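You operate a simulated robot arm through the tools that you are given. There is no shell and no other tool. Be economical: measure what you need, move in short steps, check, and stop when the job is done.

Carry out the task below with a simulated robot arm. There is one attempt and no reset: what you move stays moved.

TASK
Open the left bench drawer, take the steel hex spacer and put it in the inside of the left bench drawer and shut the drawer again. Fetch the green housing from the top of cell one and set it on top of the grey foam block. Take the bearing block marked "E" from the top of the far grey bench and put it on the top of the tester. Fetch the black foot and set it on the top of the side bench. Take the orange housing from the top of the far grey bench and put it on the drip tray. Put the cream block from the fourth shelf from the bottom of the dark rack on top of the belts box. Open the cell two clear track cover. Any order will do. Set down upright: black foot.

Only the result counts: the job must be done as asked and must still hold three seconds after the hand-in. Knocking over, shifting, dropping, spilling or breaking anything else fails it. Lids that push on must go on centred and level and be pressed home; caps that screw on are set level and turned clockwise until they are tight.

THE ROBOT
A 6-joint arm with a two-finger gripper on a trunk, on a base that drives. Base frame: it is fixed to the floor where the robot stands at the start and does not move with it; the origin is under the middle of the robot, x ahead of it, y to its left, z up. Lengths are in mm, angles in rad, forces in N, time in s.
With the tool pointing down near the work surface it reaches from about 560 to 740 mm from the robot's upright axis, wherever it stands. Its first joint turns from -2.897 to 2.897 rad. Places, roughly: bearing block [-7500, -6500, 750]; belts box [-9500, -5750, 500]; black foot (8x8x9 cm) [-7800, -6500, 800]; cell two clear track cover [-700, -2800, 1300]; cream block [-9750, -5250, 1250]; drip tray (10x15x4 cm) [-8800, -6600, 800]; green housing [750, -2000, 750]; grey foam block (9x6x5 cm) [1000, -2000, 800]; inside of the left bench drawer [500, 500, 700]; left bench drawer [500, 400, 700]; orange housing (3x3x3 cm) [-8200, -6600, 800]; steel hex spacer (3x4x4 cm) [2700, 400, 800]; top of the side bench [-5700, -6500, 700]; top of the tester [-6700, -6300, 800]. Payload 1.66 kg.
Tool frame: the origin (TCP) lies between the finger pads and is the grasp point; the fingertips stand 16 mm ahead of it; z points along the fingers, y is the line along which they close. Largest opening 111 mm; the body of the gripper starts 104 mm behind the TCP.
Orientation is told as [roll, pitch, yaw] about the base's x, y, z axes, in that order, counted from this pose: with the fingers straight down and closing along the base's y, the tool's x points along the base's -x, its y along +y and its z along -z.

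THE INTERFACE
- The arm moves only by the tool arm_command. Its argument "increments" is a list of rows, each a list of 2 entries, a list of its own where there are three numbers: the shift along the tool's x, y, z in mm, then the turn, a rotation vector about the tool's x, y, z in rad. In form: [[[x, y, z], [rx, ry, rz]], ...]. A call has 1 to 12 rows; each row is the pose to reach, as a shift and turn from the pose commanded when the call began, along the tool's axes at that moment. "claw" is the gripper command, from -1 (shut) to 1 (fully open), values between in proportion, set as the call begins (left out, the last holds). Rows are played at 5 a second. More than 50 mm and 0.15 rad between two rows, or a gripper value outside its range, and nothing of the call is played. A pose out of reach is approached as far as the arm can. The call stops where the force on the tool passes 40 N (or 10 N more than at its start, if that is more) or the arm is blocked; 0.2 s more then pass. Each finger halts on what it meets, pressing with about 22 N; the grip force reading is that of the motor and also rises with nothing between the fingers. The clock runs only during rows and for 0.2 s after the last one: add rows that repeat a pose to give the fingers time. It gives the time, the measured TCP pose, the force on the tool (base axes), the opening and the grip force at its end, in the units of the frame above (readings bear some noise), with the torque about the TCP (base axes, N m) and any sound that the robot's microphone picked up.
- Cameras (640 x 400 px; columns grow to the right, rows downward): "scene" is now at [37.9, 160.4, 1411.5]; the picture's right is [-0.44, -0.90, 0.00], its down [-0.79, 0.39, -0.47] and it looks along [0.43, -0.21, -0.88] (base axes); focal length 283 px, centre (320, 200). "wrist" rides on the gripper at [70, 14, -143] in the tool frame; the picture's right is [-0.19, 0.98, 0.00], its down [-0.87, -0.17, -0.47] and it looks along [-0.46, -0.09, 0.88] (tool axes); focal length 230 px, centre (320, 200). There is no depth. A picture from a camera that has moved, and an enlarged one, comes with that camera's place and axes in the base frame and with its lens.
- grab_frame(camera): a new picture of that camera. The clock stands still meanwhile.
- raise_lower(by): slides the trunk up (or, below 0, down) by that many mm; the arm and the scene camera ride with it, the base frame stays. It gives what a move gives, with no picture.
- base_move(legs): drives the robot by 1 to 6 legs, each [ahead, left, turn to the left] in mm, mm and rad, along the robot's own axes; the way and the turn of a leg run together, so that a leg with both is an arc; at most 1500 mm and 3.142 rad a leg. The arm and the cameras ride along, it lands a little off, and it stops where it bumps. It gives what a move gives.
- pan_tilt(pan, tilt): turns the head with the scene camera to pan (to the left, within 2.094 rad either way) and tilt (down, from -0.506 to 1.204), counted from straight ahead of the robot. It gives what a move gives.
- inspect(camera, box): a new picture of the part [left, top, right, bottom] of that camera's present view, enlarged. The clock stands still meanwhile.
- job_done(): hands the job in; it is judged then, once.

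Go step by step. Nothing tells you exact positions but the pictures and the camera data: compare them with the known pose of the tool, close in by small moves and look again before you grip or let go. The budget is 217 turns and 218 pictures, counting those below and the enlarged ones. Unless the task says otherwise, let go and move clear before handing in, and close with one line.

The tools are called after ">>>" as name(argument=value, ...) on one line, values as JSON. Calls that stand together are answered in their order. arm_command: Moves the arm, as the interface text tells. Its arguments: {"type":"object","properties":{"increments":{"type":"array"},"claw":{"type":"number"}},"required":["increments"]} The other tools are called the same way: raise_lower (by) slides the trunk up or down; base_move (legs) drives the base; pan_tilt (pan, tilt) turns the head that bears the scene camera; grab_frame (camera) takes a picture; inspect (camera, box) takes an enlarged picture of a part of a camera's view; job_done () hands the job in.

At the start:

```text
clock: 0.0
eef_pos: [496.1, 142.9, 943.2]
orientation: [0.0, -0.001, 0.001]
wrist_force: [-0.5, 1.1, -0.1]
torque: [0.02, 0.05, -0.01]
opening: 111.0
gripper_force: 0.0
trunk travel left (down, up): [-25.0, 565.0]
robot x, y, heading: [2.1, -1.6, 0.001]
head pan, tilt: [-0.454, 1.077]
```

scene: 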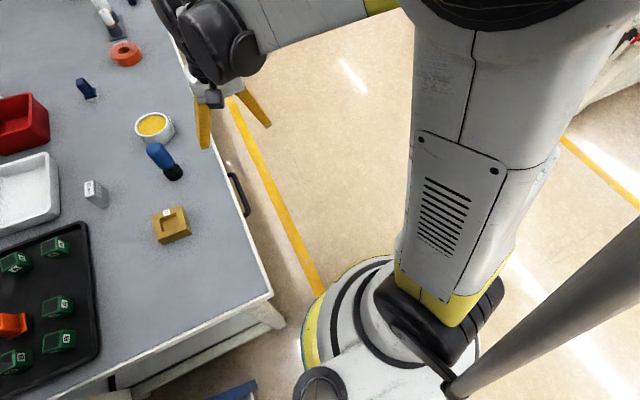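
wrist: 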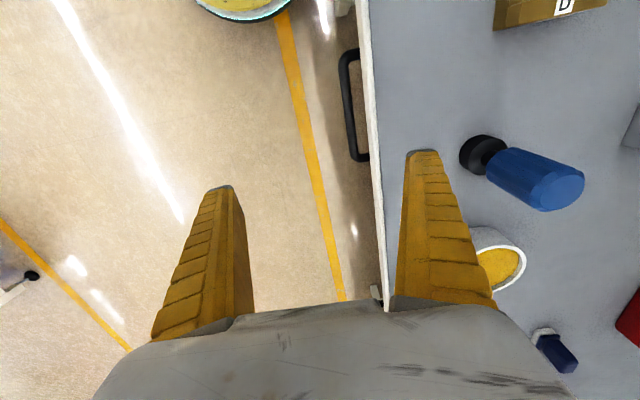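

The bench with a drawer handle is to my left. I'll look around to place things.

>>> pan_tilt(pan=0.6, tilt=0.7)

>>> grab_frame(camera="scene")

>>> pan_tilt(pan=0.1, tilt=0.4)

>>> grab_frame(camera="scene")

>>> pan_tilt(pan=-1.0, tilt=0.4)

>>> grab_frame(camera="scene")

>>> pan_tilt(pan=-2.0, tilt=0.4)

>>> grab_frame(camera="scene")

```text
clock: 1.3
eef_pos: [495.5, 143.0, 943.0]
orientation: [0.001, 0.001, 0.0]
wrist_force: [0.5, 0.0, -0.4]
torque: [0.0, -0.01, -0.02]
opening: 111.1
gripper_force: 0.1
trunk travel left (down, up): [-25.0, 565.0]
robot x, y, heading: [0.3, -2.5, -0.003]
head pan, tilt: [0.6, 0.7]
```

```text
215 pictures are left
camera scene: at [49.9, 236.6, 1440.0], right [0.56, -0.83, 0.0], down [-0.53, -0.36, -0.76], along [0.63, 0.43, -0.64], focal length 283 px, centre (320, 200)
```

scene: 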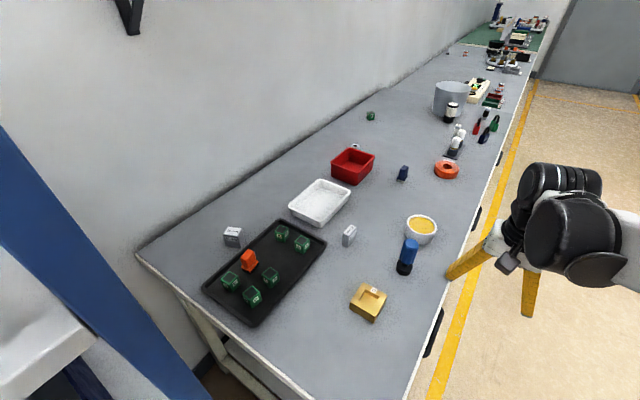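

```text
clock: 2.2
eef_pos: [495.8, 143.2, 942.6]
orientation: [-0.002, -0.001, 0.001]
wrist_force: [0.1, 0.5, -0.8]
torque: [0.01, 0.01, -0.01]
opening: 110.8
gripper_force: 0.0
trunk travel left (down, up): [-25.0, 565.0]
robot x, y, heading: [-2.4, 0.1, -0.004]
head pan, tilt: [0.099, 0.4]
```

```text
214 pictures are left
camera scene: at [72.0, 198.0, 1466.9], right [0.1, -0.99, 0.0], down [-0.39, -0.04, -0.92], along [0.92, 0.09, -0.39], focal length 283 px, centre (320, 200)
```

scene: 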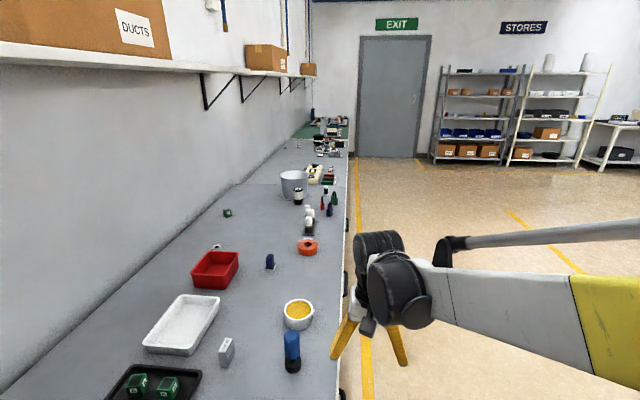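

```text
clock: 3.6
eef_pos: [496.0, 140.9, 942.4]
orientation: [0.0, 0.001, 0.0]
wrist_force: [-0.3, 0.0, -1.0]
torque: [0.02, -0.03, -0.01]
opening: 110.7
gripper_force: 0.0
trunk travel left (down, up): [-25.0, 565.0]
robot x, y, heading: [1.1, 2.4, -0.005]
head pan, tilt: [-1.0, 0.4]
```

```text
213 pictures are left
camera scene: at [29.9, 110.8, 1466.9], right [-0.84, -0.54, 0.0], down [-0.21, 0.33, -0.92], along [0.5, -0.77, -0.39], focal length 283 px, centre (320, 200)
```

scene: 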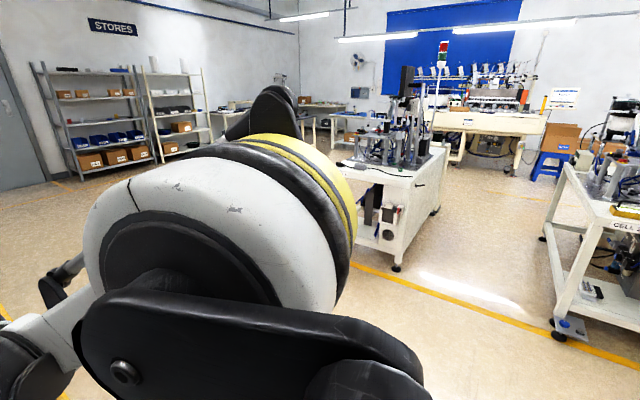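

```text
clock: 4.8
eef_pos: [496.1, 141.8, 942.8]
orientation: [-0.001, 0.0, -0.001]
wrist_force: [0.2, -0.3, 0.6]
torque: [-0.02, -0.02, 0.02]
opening: 110.8
gripper_force: 0.0
trunk travel left (down, up): [-25.0, 565.0]
robot x, y, heading: [2.1, -0.6, -0.0]
head pan, tilt: [-2.0, 0.4]
```

```text
212 pictures are left
camera scene: at [-58.7, 104.4, 1466.9], right [-0.91, 0.42, 0.0], down [0.16, 0.35, -0.92], along [-0.38, -0.84, -0.39], focal length 283 px, centre (320, 200)
```

scene: 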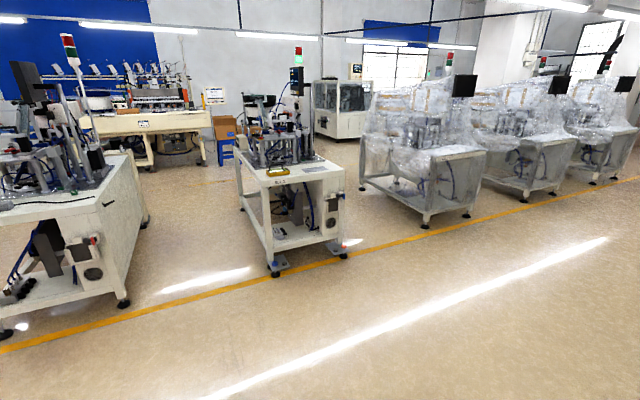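

Bench edge is near y≈200 with handles on its front. I'll back up a little so the handle lies in a comfortable reach, then look at it.

>>> base_move(legs=[[-150, -30, 0]])

>>> pan_tilt(pan=0.0, tilt=0.9)

>>> grab_frame(camera="scene")

>>> grab_frame(camera="wrist")

```text
clock: 6.2
eef_pos: [343.3, 113.1, 943.6]
orientation: [0.0, -0.001, 0.004]
wrist_force: [0.0, 0.6, 0.5]
torque: [0.03, -0.03, 0.0]
opening: 110.8
gripper_force: 0.0
trunk travel left (down, up): [-25.0, 565.0]
robot x, y, heading: [-155.5, -33.4, 0.0]
head pan, tilt: [-2.0, 0.4]
```

```text
clock: 8.2
eef_pos: [344.0, 113.3, 943.3]
orientation: [0.001, 0.001, 0.004]
wrist_force: [-0.5, 0.0, 0.1]
torque: [0.0, 0.0, 0.0]
opening: 111.2
gripper_force: 0.1
trunk travel left (down, up): [-25.0, 565.0]
robot x, y, heading: [-150.1, -28.9, 0.009]
head pan, tilt: [0.0, 0.901]
```

```text
211 pictures are left
camera scene: at [-97.6, 158.9, 1423.9], right [0.0, -1.0, 0.0], down [-0.78, 0.0, -0.62], along [0.62, 0.0, -0.78], focal length 283 px, centre (320, 200)
```

scene: 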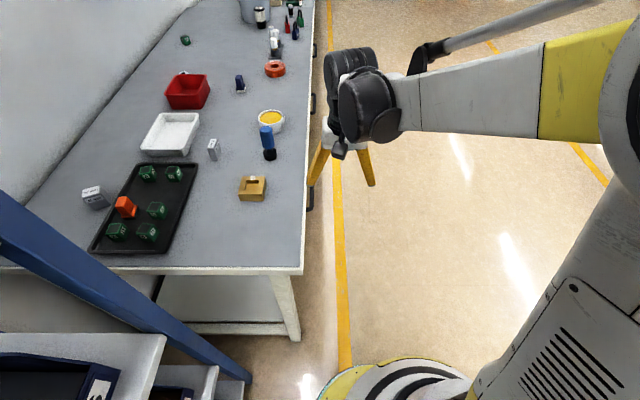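

```text
210 pictures are left
camera wrist: at [273.4, 125.4, 1086.1], right [0.19, 0.98, 0.0], down [0.87, -0.16, 0.47], along [0.46, -0.09, -0.88], focal length 230 px, centre (320, 200)
```

wrist: 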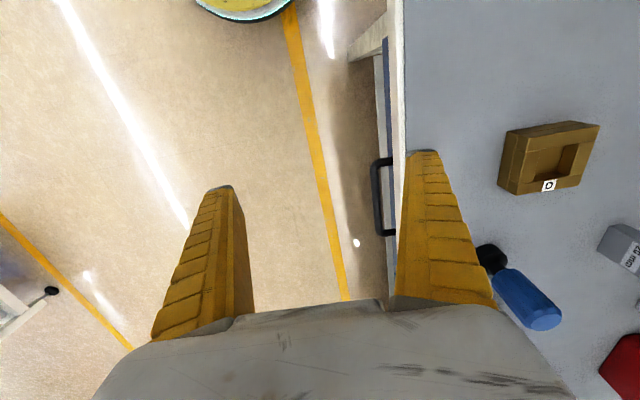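

I'll take zooms of the handle to judge its gap and height.

>>> inspect(camera="wrist", box=[340, 130, 440, 260])

>>> inspect(camera="scene", box=[280, 80, 340, 220])

```text
3.08 times, centred on (390, 195) of wrist
camera zoom: at [273.4, 125.4, 1086.1], right [0.19, 0.98, 0.0], down [0.87, -0.16, 0.47], along [0.46, -0.09, -0.88], focal length 708 px, centre (105, 215)
```

zoom: 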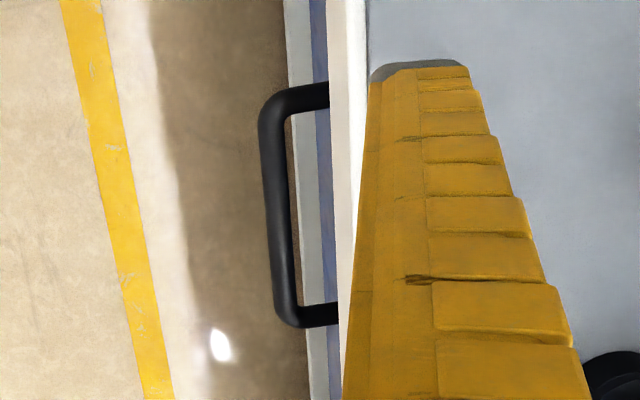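

```text
2.86 times, centred on (310, 150) of scene
camera zoom: at [-97.6, 158.9, 1423.9], right [0.0, -1.0, 0.0], down [-0.78, 0.0, -0.62], along [0.62, 0.0, -0.78], focal length 810 px, centre (349, 343)
```

zoom: 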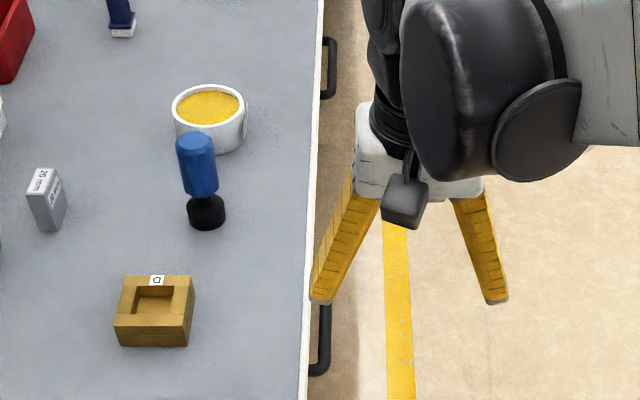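

Bar estimated at x 410–550, y≈186, z≈728, gap of ~20 mm. I'll narrow the fingers to 40 mm and move over it.

>>> arm_command(increments=[[[-45, 20, 0], [0, 0, 0]], [[-90, 42, 0], [0, 0, 0]], [[-136, 63, 0], [0, 0, 0]], [[-136, 63, 45], [0, 0, 0]], [[-136, 63, 90], [0, 0, 0]], [[-136, 63, 90], [0, 0, 0]]], claw=-0.28)

>>> grab_frame(camera="wrist")

>>> inspect(camera="scene", box=[270, 100, 400, 220])

```text
refused: row 3 steps farther than a row can; nothing moved
```

```text
207 pictures are left
camera wrist: at [273.4, 125.4, 1086.1], right [0.19, 0.98, 0.0], down [0.87, -0.16, 0.47], along [0.46, -0.09, -0.88], focal length 230 px, centre (320, 200)
```

wrist: 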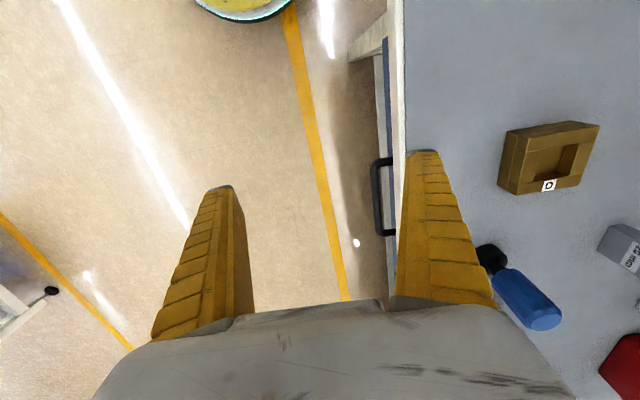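

```text
3.33 times, centred on (335, 160) of scene
camera zoom: at [-97.6, 158.9, 1423.9], right [0.0, -1.0, 0.0], down [-0.78, 0.0, -0.62], along [0.62, 0.0, -0.78], focal length 944 px, centre (270, 333)
```

zoom: 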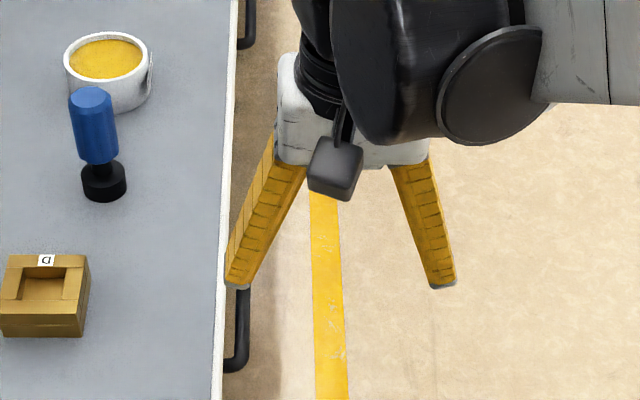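

The rows stepped slightly more than 50 mm in total; I'll use finer rows.

>>> arm_command(increments=[[[-34, 16, 0], [0, 0, 0]], [[-68, 32, 0], [0, 0, 0]], [[-102, 48, 0], [0, 0, 0]], [[-136, 63, 0], [0, 0, 0]], [[-136, 63, 45], [0, 0, 0]], [[-136, 63, 90], [0, 0, 0]], [[-136, 63, 90], [0, 0, 0]]], claw=-0.28)

>>> grab_frame(camera="wrist")

>>> inspect(camera="scene", box=[270, 100, 400, 220])

```text
clock: 9.8
eef_pos: [478.6, 177.7, 852.8]
orientation: [0.002, -0.001, 0.006]
wrist_force: [9.7, 6.2, 17.0]
torque: [0.57, -0.14, -0.32]
opening: 47.8
gripper_force: 4.0
trunk travel left (down, up): [-25.0, 565.0]
robot x, y, heading: [-151.5, -28.9, 0.004]
head pan, tilt: [0.0, 0.901]
```

```text
205 pictures are left
camera wrist: at [408.4, 188.4, 995.7], right [0.19, 0.98, 0.0], down [0.87, -0.17, 0.47], along [0.47, -0.09, -0.88], focal length 230 px, centre (320, 200)
```

wrist: 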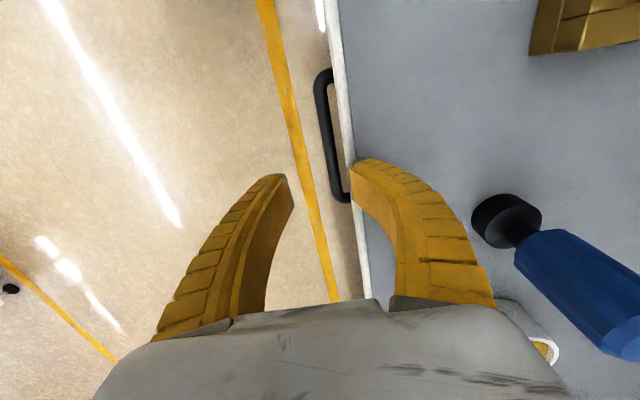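

```text
3.33 times, centred on (335, 160) of scene
camera zoom: at [-98.0, 159.2, 1424.1], right [0.0, -1.0, 0.0], down [-0.78, 0.0, -0.62], along [0.62, 0.0, -0.78], focal length 944 px, centre (270, 333)
```

zoom: 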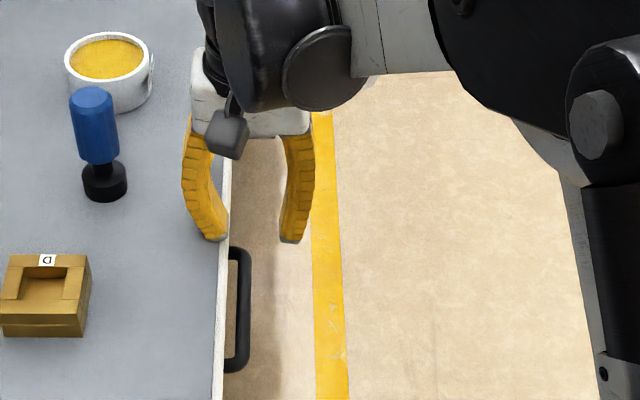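

The curved fingers bulge, so a straight-down grip could rub the bench edge. I'll go in horizontally instead: back off and roll the tool to point at +y.

>>> arm_command(increments=[[[0, -20, -20], [0, 0, 0]], [[0, -50, -40], [-0.14, 0, 0]], [[0, -80, -40], [-0.28, 0, 0]], [[0, -100, -40], [-0.42, 0, 0]], [[0, -110, -40], [-0.56, 0, 0]], [[0, -110, -40], [-0.7, 0, 0]], [[0, -110, -40], [-0.84, 0, 0]], [[0, -110, -40], [-0.98, 0, 0]], [[0, -110, -40], [-1.12, 0, 0]], [[0, -110, -40], [-1.26, 0, 0]], [[0, -110, -40], [-1.4, 0, 0]], [[0, -110, -40], [-1.54, 0, 0]]])

>>> grab_frame(camera="wrist")

>>> grab_frame(camera="scene")

```text
clock: 12.4
eef_pos: [480.1, 67.5, 893.1]
orientation: [1.541, -0.001, 0.004]
wrist_force: [-0.6, -0.4, -0.1]
torque: [0.0, 0.02, 0.01]
opening: 42.6
gripper_force: 1.5
trunk travel left (down, up): [-25.0, 565.0]
robot x, y, heading: [-152.8, -26.9, 0.002]
head pan, tilt: [0.0, 0.901]
```

```text
203 pictures are left
camera wrist: at [410.1, -77.1, 911.2], right [0.19, 0.03, 0.98], down [0.87, -0.47, -0.15], along [0.46, 0.88, -0.11], focal length 230 px, centre (320, 200)
```

wrist: 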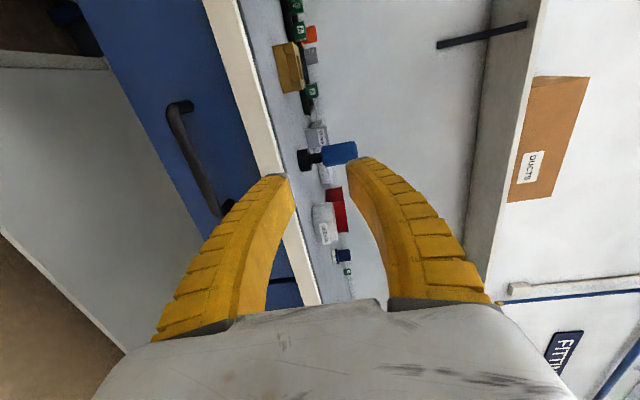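

```text
202 pictures are left
camera scene: at [-97.6, 159.0, 1423.9], right [0.0, -1.0, 0.0], down [-0.78, 0.0, -0.62], along [0.62, 0.0, -0.78], focal length 283 px, centre (320, 200)
```

scene: 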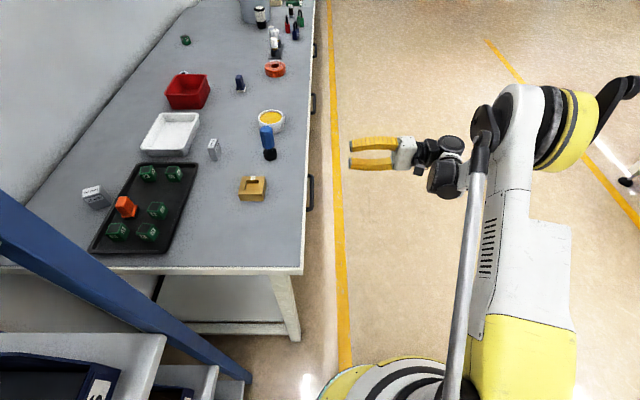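

Handle bar now measured at x≈475, z≈737. Lowering to that level, then look again.

>>> arm_command(increments=[[[3, -40, 0], [-0.03, 0, 0]], [[5, -80, 0], [-0.03, 0, 0]], [[5, -120, 0], [-0.03, 0, 0]], [[5, -156, 5], [-0.03, 0, 0]], [[5, -156, 40], [-0.03, 0, 0]], [[5, -156, 40], [-0.03, 0, 0]]])

>>> grab_frame(camera="wrist")

>>> inspect(camera="scene", box=[280, 110, 400, 230])

```text
clock: 13.8
eef_pos: [470.2, 103.0, 747.9]
orientation: [1.568, 0.0, 0.002]
wrist_force: [-0.5, 0.3, -0.2]
torque: [0.0, 0.01, 0.02]
opening: 42.2
gripper_force: 1.8
out of reach, approached as far as the arm can: row 4, 5, 6
trunk travel left (down, up): [-25.0, 565.0]
robot x, y, heading: [-151.7, -28.1, 0.003]
head pan, tilt: [0.0, 0.901]
```

```text
201 pictures are left
camera wrist: at [400.5, -41.5, 763.2], right [0.19, 0.0, 0.98], down [0.87, -0.47, -0.17], along [0.46, 0.88, -0.09], focal length 230 px, centre (320, 200)
```

wrist: 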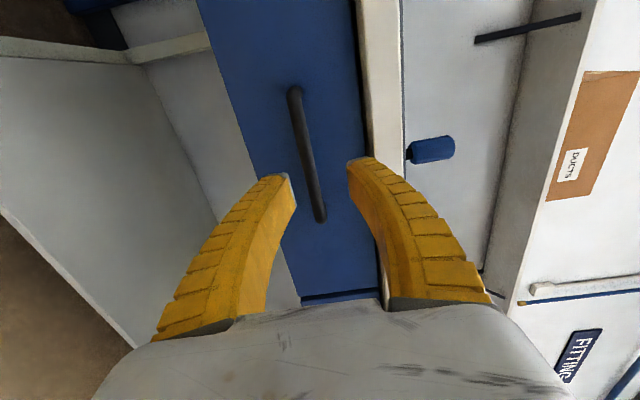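

```text
3.33 times, centred on (340, 170) of scene
camera zoom: at [-97.6, 159.2, 1423.9], right [0.0, -1.0, 0.0], down [-0.78, 0.0, -0.62], along [0.62, 0.0, -0.78], focal length 944 px, centre (253, 300)
```

zoom: 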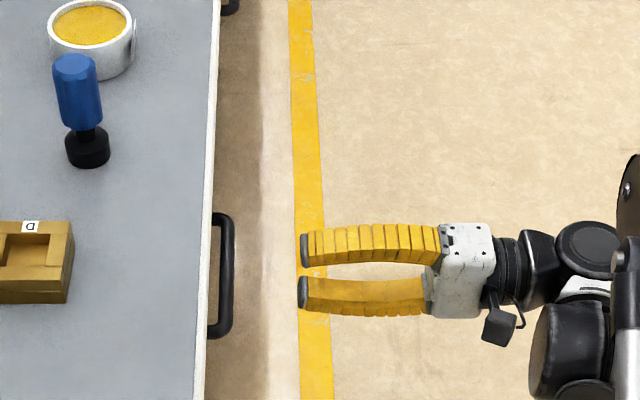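

Slightly out of reach low down; I'll lower the trunk.

>>> raise_lower(by=-22)

>>> arm_command(increments=[[[0, 0, 10], [0, 0, 0]]])

```text
clock: 14.4
eef_pos: [469.5, 101.8, 727.8]
orientation: [1.567, 0.0, 0.0]
wrist_force: [-0.3, 0.2, -1.0]
torque: [-0.01, 0.0, 0.03]
opening: 42.4
gripper_force: 1.7
trunk travel left (down, up): [-3.0, 587.0]
robot x, y, heading: [-153.9, -29.1, 0.006]
head pan, tilt: [0.0, 0.901]
```

```text
clock: 14.8
eef_pos: [471.1, 113.1, 727.2]
orientation: [1.567, 0.0, 0.002]
wrist_force: [-0.2, 0.3, -0.5]
torque: [-0.04, -0.02, 0.03]
opening: 42.5
gripper_force: 2.3
trunk travel left (down, up): [-3.0, 587.0]
robot x, y, heading: [-150.7, -32.8, 0.006]
head pan, tilt: [0.0, 0.901]
```

>>> arm_command(increments=[[[-4, 10, 5], [0, 0, 0]], [[-4, 10, 30], [0, 0, 0]], [[-4, 10, 52], [0, 0, 0]], [[-4, 10, 68], [0, 0, 0]], [[-4, 10, 68], [0, 0, 0]]])

>>> grab_frame(camera="wrist")

>>> inspect(camera="scene", box=[280, 110, 400, 230])

```text
clock: 16.0
eef_pos: [475.3, 180.2, 737.5]
orientation: [1.568, -0.002, 0.002]
wrist_force: [-0.1, -0.4, 0.1]
torque: [-0.03, 0.02, 0.0]
opening: 42.5
gripper_force: 1.9
trunk travel left (down, up): [-3.0, 587.0]
robot x, y, heading: [-152.1, -26.1, -0.003]
head pan, tilt: [0.0, 0.901]
```

```text
199 pictures are left
camera wrist: at [404.6, 37.1, 751.2], right [0.19, 0.0, 0.98], down [0.87, -0.47, -0.17], along [0.46, 0.88, -0.09], focal length 230 px, centre (320, 200)
```

wrist: 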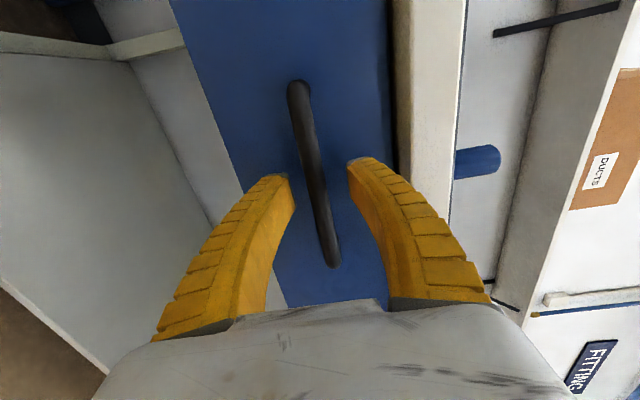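

```text
3.33 times, centred on (340, 170) of scene
camera zoom: at [-97.6, 159.1, 1401.9], right [0.0, -1.0, 0.0], down [-0.78, 0.0, -0.62], along [0.62, 0.0, -0.78], focal length 944 px, centre (253, 300)
```

zoom: 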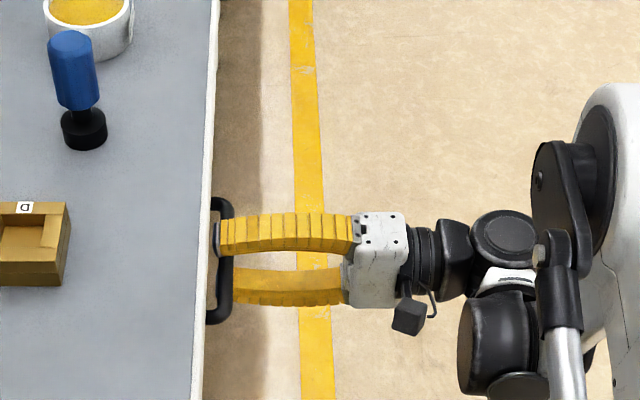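

The bar is between the fingers. Closing on it.

>>> arm_command(increments=[[[0, 0, 4], [0, 0, 0]], [[0, 0, 4], [0, 0, 0]], [[0, 0, 4], [0, 0, 0]], [[0, 0, 4], [0, 0, 0]]], claw=-1)

>>> arm_command(increments=[[[0, 0, -25], [0, 0, 0]], [[0, 0, -50], [0, 0, 0]], [[0, 0, -75], [0, 0, 0]], [[0, 0, -100], [0, 0, 0]], [[0, 0, -125], [0, 0, 0]], [[0, 0, -150], [0, 0, 0]]])

>>> grab_frame(camera="scene")

```text
clock: 17.0
eef_pos: [474.5, 184.8, 735.9]
orientation: [1.567, 0.002, 0.001]
wrist_force: [-9.9, -11.5, -22.3]
torque: [-0.15, 0.04, -0.51]
opening: 14.8
gripper_force: 34.1
trunk travel left (down, up): [-3.0, 587.0]
robot x, y, heading: [-153.9, -28.5, -0.001]
head pan, tilt: [0.0, 0.901]
```

```text
clock: 18.4
eef_pos: [475.5, 34.0, 734.9]
orientation: [1.565, 0.002, 0.004]
wrist_force: [-21.0, -1.6, -31.0]
torque: [-0.27, 0.08, 0.06]
opening: 5.9
gripper_force: 33.6
trunk travel left (down, up): [-3.0, 587.0]
robot x, y, heading: [-155.2, -28.9, 0.001]
head pan, tilt: [0.0, 0.901]
```

```text
197 pictures are left
camera scene: at [-96.9, 159.0, 1401.6], right [0.0, -1.0, 0.0], down [-0.78, 0.0, -0.62], along [0.62, 0.0, -0.78], focal length 283 px, centre (320, 200)
```

scene: 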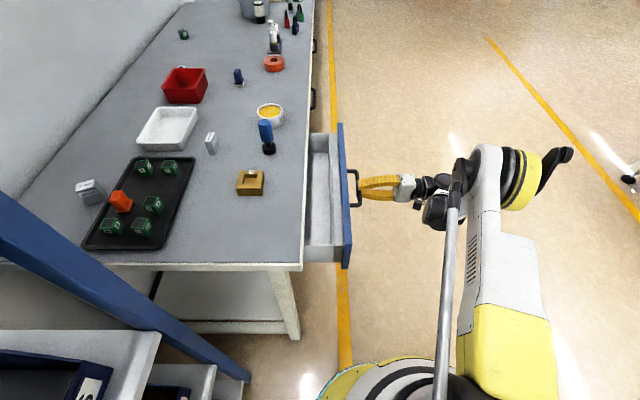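

>>> inspect(camera="scene", box=[290, 110, 410, 270])

>>> grab_frame(camera="wrist")

```text
2.50 times, centred on (350, 190) of scene
camera zoom: at [-96.9, 159.0, 1401.6], right [0.0, -1.0, 0.0], down [-0.78, 0.0, -0.62], along [0.62, 0.0, -0.78], focal length 708 px, centre (245, 225)
```

zoom: 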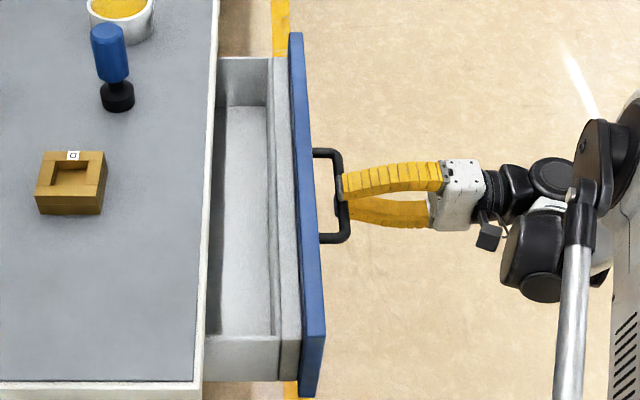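

```text
195 pictures are left
camera wrist: at [405.6, -109.8, 750.4], right [0.19, 0.01, 0.98], down [0.87, -0.47, -0.17], along [0.46, 0.88, -0.09], focal length 230 px, centre (320, 200)
```

wrist: 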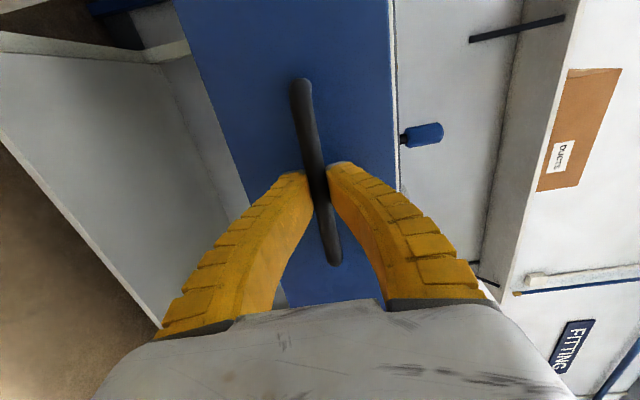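

Drawer is out about 140 mm; pulling another 80 mm.

>>> arm_command(increments=[[[0, 0, -20], [0, 0, 0]], [[0, 0, -40], [0, 0, 0]], [[0, 0, -60], [0, 0, 0]], [[0, 0, -80], [0, 0, 0]], [[0, 0, -80], [0, 0, 0]]])

>>> grab_frame(camera="scene")

```text
clock: 19.1
eef_pos: [476.3, -1.3, 736.0]
orientation: [1.557, 0.005, -0.004]
wrist_force: [6.2, -0.5, -24.9]
torque: [-0.21, -0.06, -0.25]
opening: 6.1
gripper_force: 33.5
out of reach, approached as far as the arm can: row 2, 3
trunk travel left (down, up): [-3.0, 587.0]
robot x, y, heading: [-154.0, -29.5, 0.008]
head pan, tilt: [0.0, 0.901]
stopped in row 3: the force on the tool passed its limit at 51 N (the readings are from after the stop); the commanded pose is now the measured one
```

```text
194 pictures are left
camera scene: at [-94.2, 159.2, 1401.8], right [0.0, -1.0, 0.0], down [-0.79, 0.0, -0.62], along [0.62, 0.0, -0.79], focal length 283 px, centre (320, 200)
```

scene: 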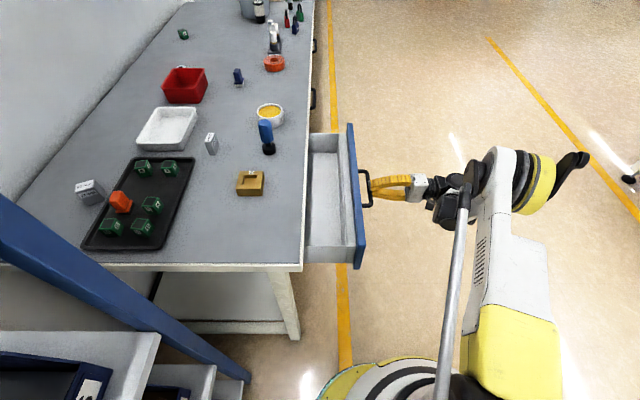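

Drawer is open ~185 mm, enough. Releasing and backing away with the base.

>>> arm_command(increments=[[[0, 0, 0], [0, 0, 0]], [[0, 0, 0], [0, 0, 0]], [[0, 0, 0], [0, 0, 0]], [[0, 0, 0], [0, 0, 0]]], claw=0.2)

>>> base_move(legs=[[0, -350, 0]])

>>> grab_frame(camera="scene")

```text
clock: 20.1
eef_pos: [474.2, -1.5, 739.1]
orientation: [1.559, 0.002, -0.004]
wrist_force: [-0.2, 0.3, 0.8]
torque: [0.02, -0.01, -0.02]
opening: 68.5
gripper_force: 1.2
trunk travel left (down, up): [-3.0, 587.0]
robot x, y, heading: [-152.0, -29.6, 0.001]
head pan, tilt: [0.0, 0.901]
```

```text
clock: 22.4
eef_pos: [474.3, -358.9, 739.2]
orientation: [1.557, 0.003, -0.006]
wrist_force: [0.1, 0.2, 0.4]
torque: [0.0, 0.0, 0.02]
opening: 68.6
gripper_force: 0.6
trunk travel left (down, up): [-3.0, 587.0]
robot x, y, heading: [-150.8, -386.2, 0.003]
head pan, tilt: [0.0, 0.901]
```

```text
193 pictures are left
camera scene: at [-96.1, -196.6, 1401.9], right [0.0, -1.0, 0.0], down [-0.78, 0.0, -0.62], along [0.62, 0.0, -0.78], focal length 283 px, centre (320, 200)
```

scene: 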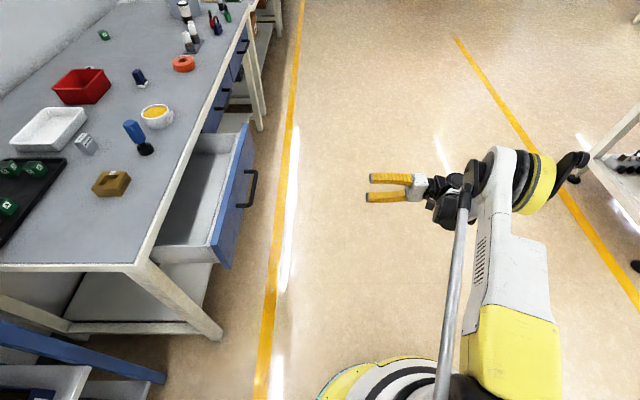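

Now turn the tool back down, raise the trunk, and drive toward the spacer.

>>> arm_command(increments=[[[0, 40, 0], [0.14, 0, 0]], [[0, 80, 0], [0.28, 0, 0]], [[0, 120, 0], [0.42, 0, 0]], [[0, 150, 0], [0.56, 0, 0]], [[0, 150, 0], [0.7, 0, 0]], [[0, 150, 0], [0.84, 0, 0]], [[0, 150, 0], [0.98, 0, 0]], [[0, 150, 0], [1.12, 0, 0]], [[0, 150, 0], [1.26, 0, 0]], [[0, 150, 0], [1.4, 0, 0]], [[0, 150, 0], [1.54, 0, 0]], [[0, 150, 0], [1.56, 0, 0]]], claw=1)

>>> raise_lower(by=150)

>>> base_move(legs=[[1100, 0, 0], [1000, 0, 0]])

>>> pan_tilt(pan=0.7, tilt=0.7)

>>> grab_frame(camera="scene")

```text
clock: 24.9
eef_pos: [475.6, -357.4, 888.4]
orientation: [-0.003, 0.002, -0.008]
wrist_force: [0.3, -0.7, -0.1]
torque: [0.0, -0.02, -0.01]
opening: 111.1
gripper_force: 0.1
trunk travel left (down, up): [-3.0, 587.0]
robot x, y, heading: [-150.7, -385.6, -0.001]
head pan, tilt: [0.0, 0.901]
```

```text
clock: 26.7
eef_pos: [475.0, -357.4, 1039.3]
orientation: [0.002, 0.001, -0.007]
wrist_force: [-0.1, -0.2, 0.0]
torque: [-0.01, 0.0, 0.02]
opening: 110.7
gripper_force: 0.1
trunk travel left (down, up): [-153.0, 437.0]
robot x, y, heading: [-150.6, -384.4, 0.0]
head pan, tilt: [0.0, 0.901]
```

```text
clock: 37.2
eef_pos: [2589.9, -354.4, 1037.2]
orientation: [0.002, 0.001, -0.007]
wrist_force: [0.0, 0.1, -0.1]
torque: [-0.01, 0.03, -0.01]
opening: 110.9
gripper_force: 0.0
trunk travel left (down, up): [-153.0, 437.0]
robot x, y, heading: [1963.3, -378.3, 0.003]
head pan, tilt: [0.0, 0.901]
```

```text
clock: 38.3
eef_pos: [2590.7, -353.9, 1038.5]
orientation: [0.0, 0.003, -0.006]
wrist_force: [0.4, 0.0, 1.1]
torque: [0.01, -0.02, 0.0]
opening: 111.1
gripper_force: 0.1
trunk travel left (down, up): [-153.0, 437.0]
robot x, y, heading: [1963.8, -383.8, -0.004]
head pan, tilt: [0.7, 0.7]
```

```text
192 pictures are left
camera scene: at [2008.8, -138.6, 1568.0], right [0.64, -0.77, 0.0], down [-0.49, -0.41, -0.76], along [0.59, 0.49, -0.64], focal length 283 px, centre (320, 200)
```

scene: 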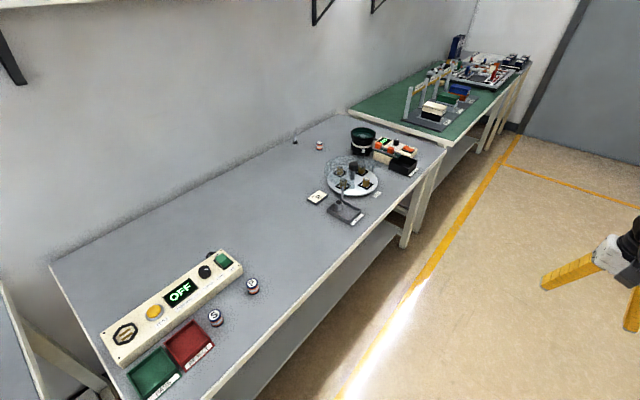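

>>> inspect(camera="scene", box=[280, 120, 430, 240])

>>> inspect(camera="scene", box=[90, 240, 270, 390])

```text
3.33 times, centred on (355, 180) of scene
camera zoom: at [2008.8, -138.6, 1568.0], right [0.64, -0.77, 0.0], down [-0.49, -0.41, -0.76], along [0.59, 0.49, -0.64], focal length 944 px, centre (203, 267)
```

zoom: 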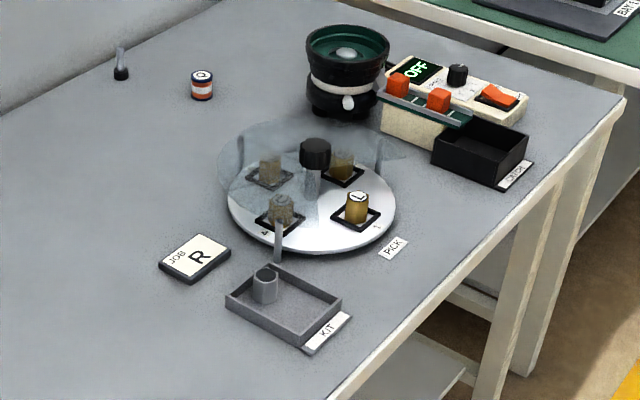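

```text
2.67 times, centred on (180, 315) of scene
camera zoom: at [2008.8, -138.6, 1568.0], right [0.64, -0.77, 0.0], down [-0.49, -0.41, -0.76], along [0.59, 0.49, -0.64], focal length 756 px, centre (693, -107)
```

zoom: 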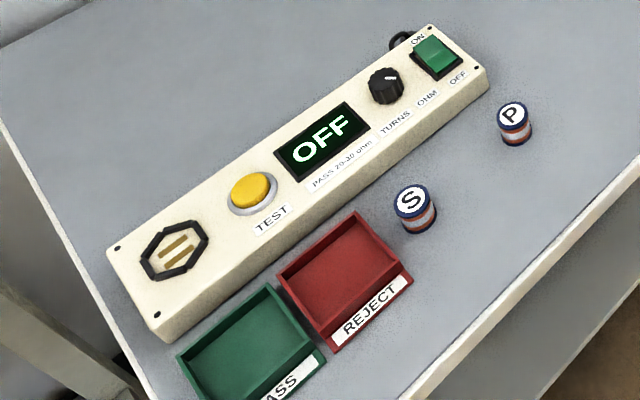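

The steel hex spacer sits in the KIT tray near [2742, 368]. I'll drive closer and look down from the wrist.

>>> base_move(legs=[[265, 340, 0]])

>>> pan_tilt(pan=0.5, tilt=0.9)

>>> grab_frame(camera="scene")

```text
clock: 40.9
eef_pos: [2859.3, -10.3, 1037.6]
orientation: [-0.001, 0.002, -0.014]
wrist_force: [-0.2, -0.4, 0.6]
torque: [0.02, 0.01, 0.04]
opening: 110.6
gripper_force: 0.1
trunk travel left (down, up): [-153.0, 437.0]
robot x, y, heading: [2232.5, -33.8, -0.004]
head pan, tilt: [0.7, 0.7]
```

```text
clock: 41.7
eef_pos: [2857.5, -10.9, 1037.9]
orientation: [-0.001, 0.001, -0.014]
wrist_force: [0.4, 0.1, 0.1]
torque: [0.0, -0.01, 0.0]
opening: 111.1
gripper_force: 0.1
trunk travel left (down, up): [-153.0, 437.0]
robot x, y, heading: [2230.9, -38.4, -0.007]
head pan, tilt: [0.499, 0.901]
```

```text
189 pictures are left
camera scene: at [2278.5, 189.9, 1551.9], right [0.47, -0.88, 0.0], down [-0.69, -0.37, -0.62], along [0.55, 0.29, -0.78], focal length 283 px, centre (320, 200)
```

scene: 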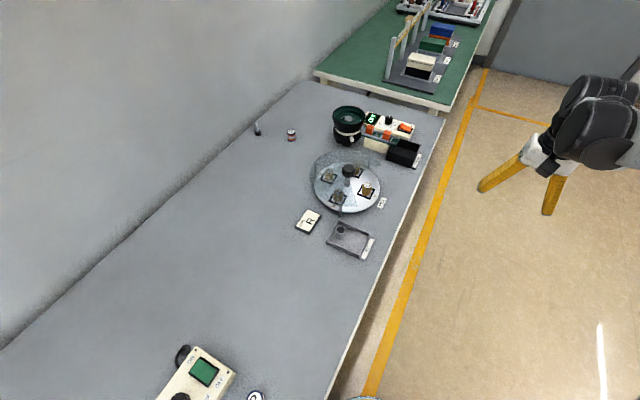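

Spacer confirmed at about [2742, 362]. Moving above it.

>>> arm_command(increments=[[[13, 46, 0], [0, 0, 0]], [[26, 92, 0], [0, 0, 0]], [[39, 138, 0], [0, 0, 0]], [[52, 184, 0], [0, 0, 0]], [[65, 230, 0], [0, 0, 0]], [[78, 276, 0], [0, 0, 0]], [[92, 322, 0], [0, 0, 0]], [[104, 350, 0], [0, 0, 0]], [[116, 375, 0], [0, 0, 0]], [[116, 375, 40], [0, 0, 0]], [[116, 375, 60], [0, 0, 0]]])

>>> grab_frame(camera="wrist")

>>> inspect(camera="scene", box=[280, 140, 440, 280])

```text
clock: 44.1
eef_pos: [2747.2, 365.6, 979.8]
orientation: [-0.001, 0.001, -0.014]
wrist_force: [1.0, -0.3, 0.5]
torque: [0.01, 0.01, 0.0]
opening: 111.0
gripper_force: 0.1
trunk travel left (down, up): [-153.0, 437.0]
robot x, y, heading: [2230.0, -33.2, -0.008]
head pan, tilt: [0.499, 0.901]
```

```text
188 pictures are left
camera wrist: at [2677.2, 379.2, 1122.6], right [0.2, 0.98, 0.0], down [0.86, -0.18, 0.47], along [0.46, -0.1, -0.88], focal length 230 px, centre (320, 200)
```

wrist: 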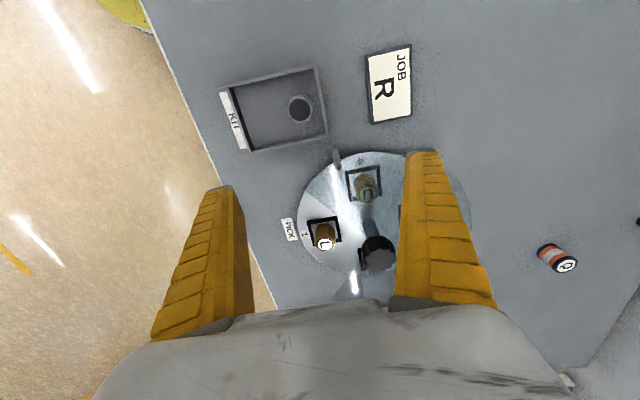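

```text
2.86 times, centred on (360, 210) of scene
camera zoom: at [2278.7, 189.8, 1551.9], right [0.47, -0.88, 0.0], down [-0.69, -0.37, -0.62], along [0.55, 0.29, -0.78], focal length 810 px, centre (206, 171)
```

zoom: 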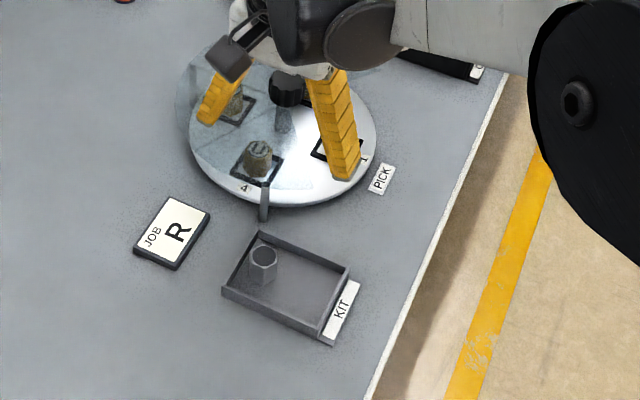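

Triangulating gives the spacer top near [2704, 351, 845]. Zooming for its orientation and the tray walls.

>>> inspect(camera="wrist", box=[210, 50, 350, 160])

>>> inspect(camera="scene", box=[320, 210, 380, 265])

```text
3.64 times, centred on (280, 105) of wrist
camera zoom: at [2677.2, 379.2, 1122.6], right [0.2, 0.98, 0.0], down [0.86, -0.18, 0.47], along [0.46, -0.1, -0.88], focal length 837 px, centre (466, 546)
```

zoom: 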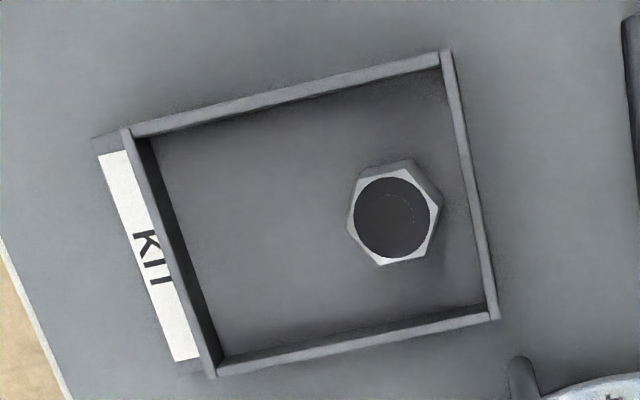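

```text
7.27 times, centred on (350, 238) of scene
camera zoom: at [2278.7, 189.8, 1551.9], right [0.47, -0.88, 0.0], down [-0.69, -0.37, -0.62], along [0.55, 0.29, -0.78], focal length 2061 px, centre (102, -73)
```

zoom: 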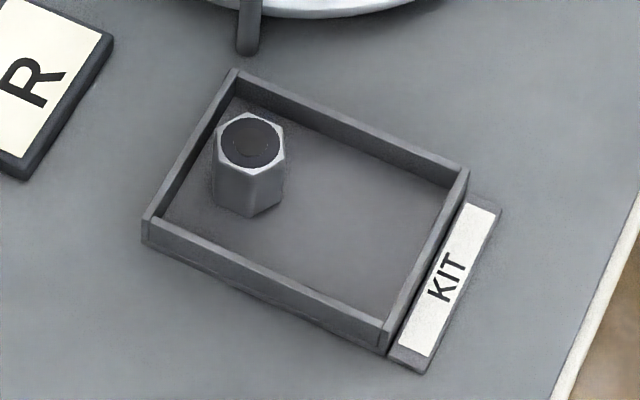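

I'll turn the tool so the fingers close nearly along x on two flats, with partial opening, and centre above the spacer.

>>> arm_command(increments=[[[5, -2, 0], [0, 0, 0.142]], [[10, -3, 0], [0, 0, 0.284]], [[15, -5, 0], [0, 0, 0.426]], [[20, -6, 0], [0, 0, 0.568]], [[25, -8, 0], [0, 0, 0.71]], [[30, -10, 0], [0, 0, 0.852]], [[35, -12, 0], [0, 0, 0.994]], [[40, -14, 0], [0, 0, 1.136]], [[43, -15, 0], [0, 0, 1.278]], [[43, -15, 20], [0, 0, 1.416]], [[43, -15, 50], [0, 0, 1.416]], [[43, -15, 50], [0, 0, 1.416]]], claw=0.26)

>>> grab_frame(camera="wrist")

>>> inspect(camera="scene", box=[280, 140, 440, 280])

```text
clock: 46.7
eef_pos: [2703.1, 349.8, 927.9]
orientation: [-0.001, 0.002, -1.43]
wrist_force: [-0.2, -0.2, -0.3]
torque: [0.02, 0.0, -0.01]
opening: 71.6
gripper_force: 1.0
trunk travel left (down, up): [-153.0, 437.0]
robot x, y, heading: [2232.2, -31.0, -0.01]
head pan, tilt: [0.499, 0.901]
```

```text
184 pictures are left
camera wrist: at [2705.8, 419.9, 1070.9], right [1.0, -0.05, 0.0], down [-0.04, -0.88, 0.47], along [-0.03, -0.47, -0.88], focal length 230 px, centre (320, 200)
```

wrist: 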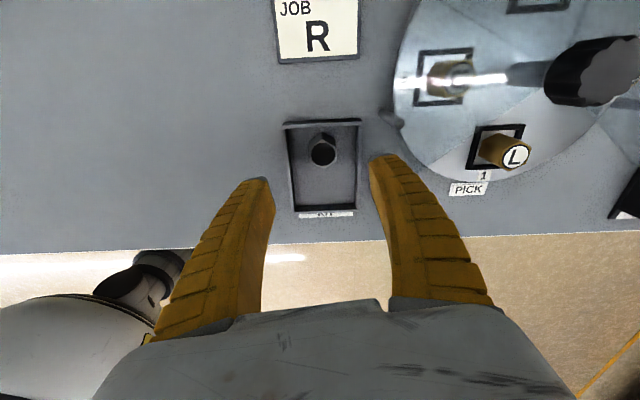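

```text
2.86 times, centred on (360, 210) of scene
camera zoom: at [2278.5, 189.8, 1551.9], right [0.47, -0.88, 0.0], down [-0.69, -0.37, -0.62], along [0.55, 0.29, -0.78], focal length 810 px, centre (206, 171)
```

zoom: 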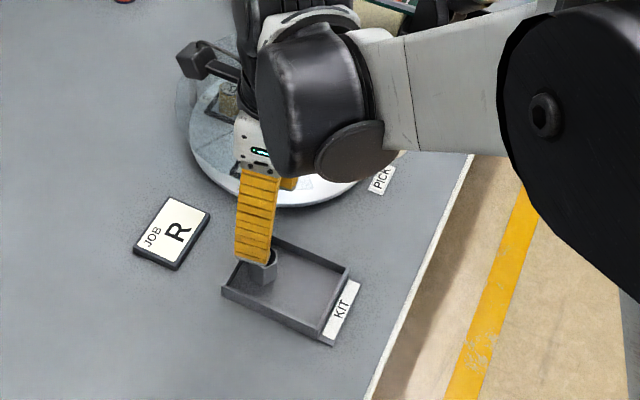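

>>> inspect(camera="wrist", box=[270, 110, 370, 220])

```text
3.64 times, centred on (320, 165) of wrist
camera zoom: at [2705.8, 419.9, 1070.9], right [1.0, -0.05, 0.0], down [-0.04, -0.88, 0.47], along [-0.03, -0.47, -0.88], focal length 837 px, centre (320, 327)
```

zoom: 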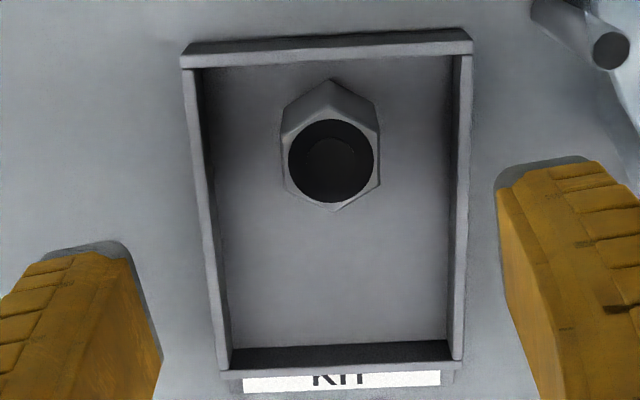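

>>> arm_command(increments=[[[0, 3, 30], [0, 0, 0]], [[0, 3, 60], [0, 0, 0]], [[0, 3, 80], [0, 0, 0]], [[0, 3, 80], [0, 0, 0]]])

>>> inspect(camera="wrist", box=[220, 100, 420, 260])

>>> inspect(camera="scene", box=[310, 180, 400, 270])

```text
clock: 47.7
eef_pos: [2705.3, 351.0, 847.6]
orientation: [-0.001, 0.0, -1.429]
wrist_force: [-0.4, 0.1, 1.1]
torque: [0.02, -0.01, -0.01]
opening: 71.7
gripper_force: 1.2
trunk travel left (down, up): [-153.0, 437.0]
robot x, y, heading: [2231.1, -37.7, -0.008]
head pan, tilt: [0.499, 0.901]
```

```text
2.50 times, centred on (320, 180) of wrist
camera zoom: at [2709.5, 420.6, 990.7], right [1.0, -0.05, 0.0], down [-0.04, -0.88, 0.47], along [-0.03, -0.47, -0.88], focal length 575 px, centre (320, 250)
```

zoom: 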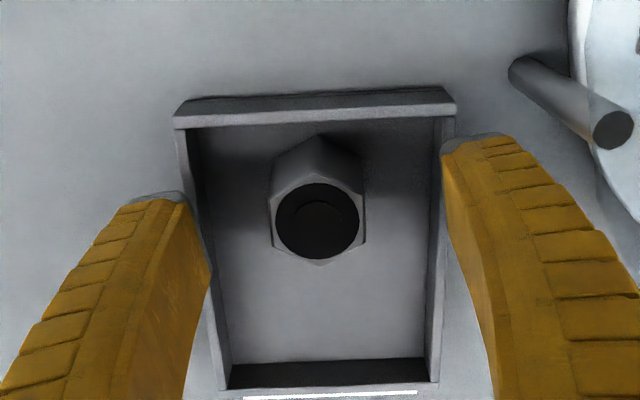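

```text
4.44 times, centred on (355, 225) of scene
camera zoom: at [2278.6, 189.8, 1551.9], right [0.47, -0.88, 0.0], down [-0.69, -0.37, -0.62], along [0.55, 0.29, -0.78], focal length 1259 px, centre (164, 89)
```

zoom: 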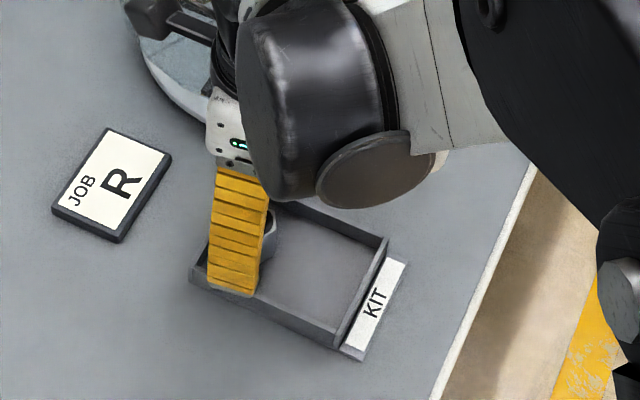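

Rows agree the spacer is centred with its top at z≈838. Narrow the opening to clear the tray walls, go down and grip.

>>> arm_command(increments=[[[0, 0, 0], [0, 0, 0]], [[0, 0, 0], [0, 0, 0]], [[0, 0, 10], [0, 0, 0]], [[0, 0, 22], [0, 0, 0]], [[0, 0, 22], [0, 0, 0]]], claw=-0.1)

>>> inspect(camera="wrist", box=[220, 120, 420, 280])

```text
clock: 48.6
eef_pos: [2709.3, 351.2, 833.4]
orientation: [0.002, 0.001, -1.431]
wrist_force: [0.1, -2.2, 7.9]
torque: [0.08, 0.0, -0.03]
opening: 26.5
gripper_force: 33.9
trunk travel left (down, up): [-153.0, 437.0]
robot x, y, heading: [2232.7, -36.9, -0.008]
head pan, tilt: [0.499, 0.901]
stopped in row 4: the force on the tool passed its limit at 57 N (the readings are from after the stop); the commanded pose is now the measured one
```

```text
2.50 times, centred on (320, 200) of wrist
camera zoom: at [2712.0, 420.6, 975.7], right [1.0, -0.05, 0.0], down [-0.05, -0.88, 0.47], along [-0.02, -0.47, -0.88], focal length 575 px, centre (320, 200)
```

zoom: 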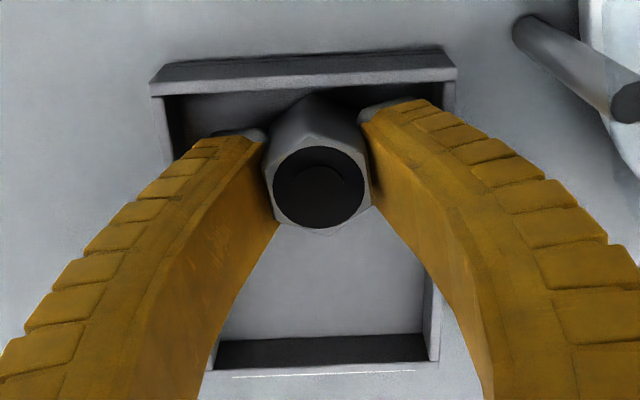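

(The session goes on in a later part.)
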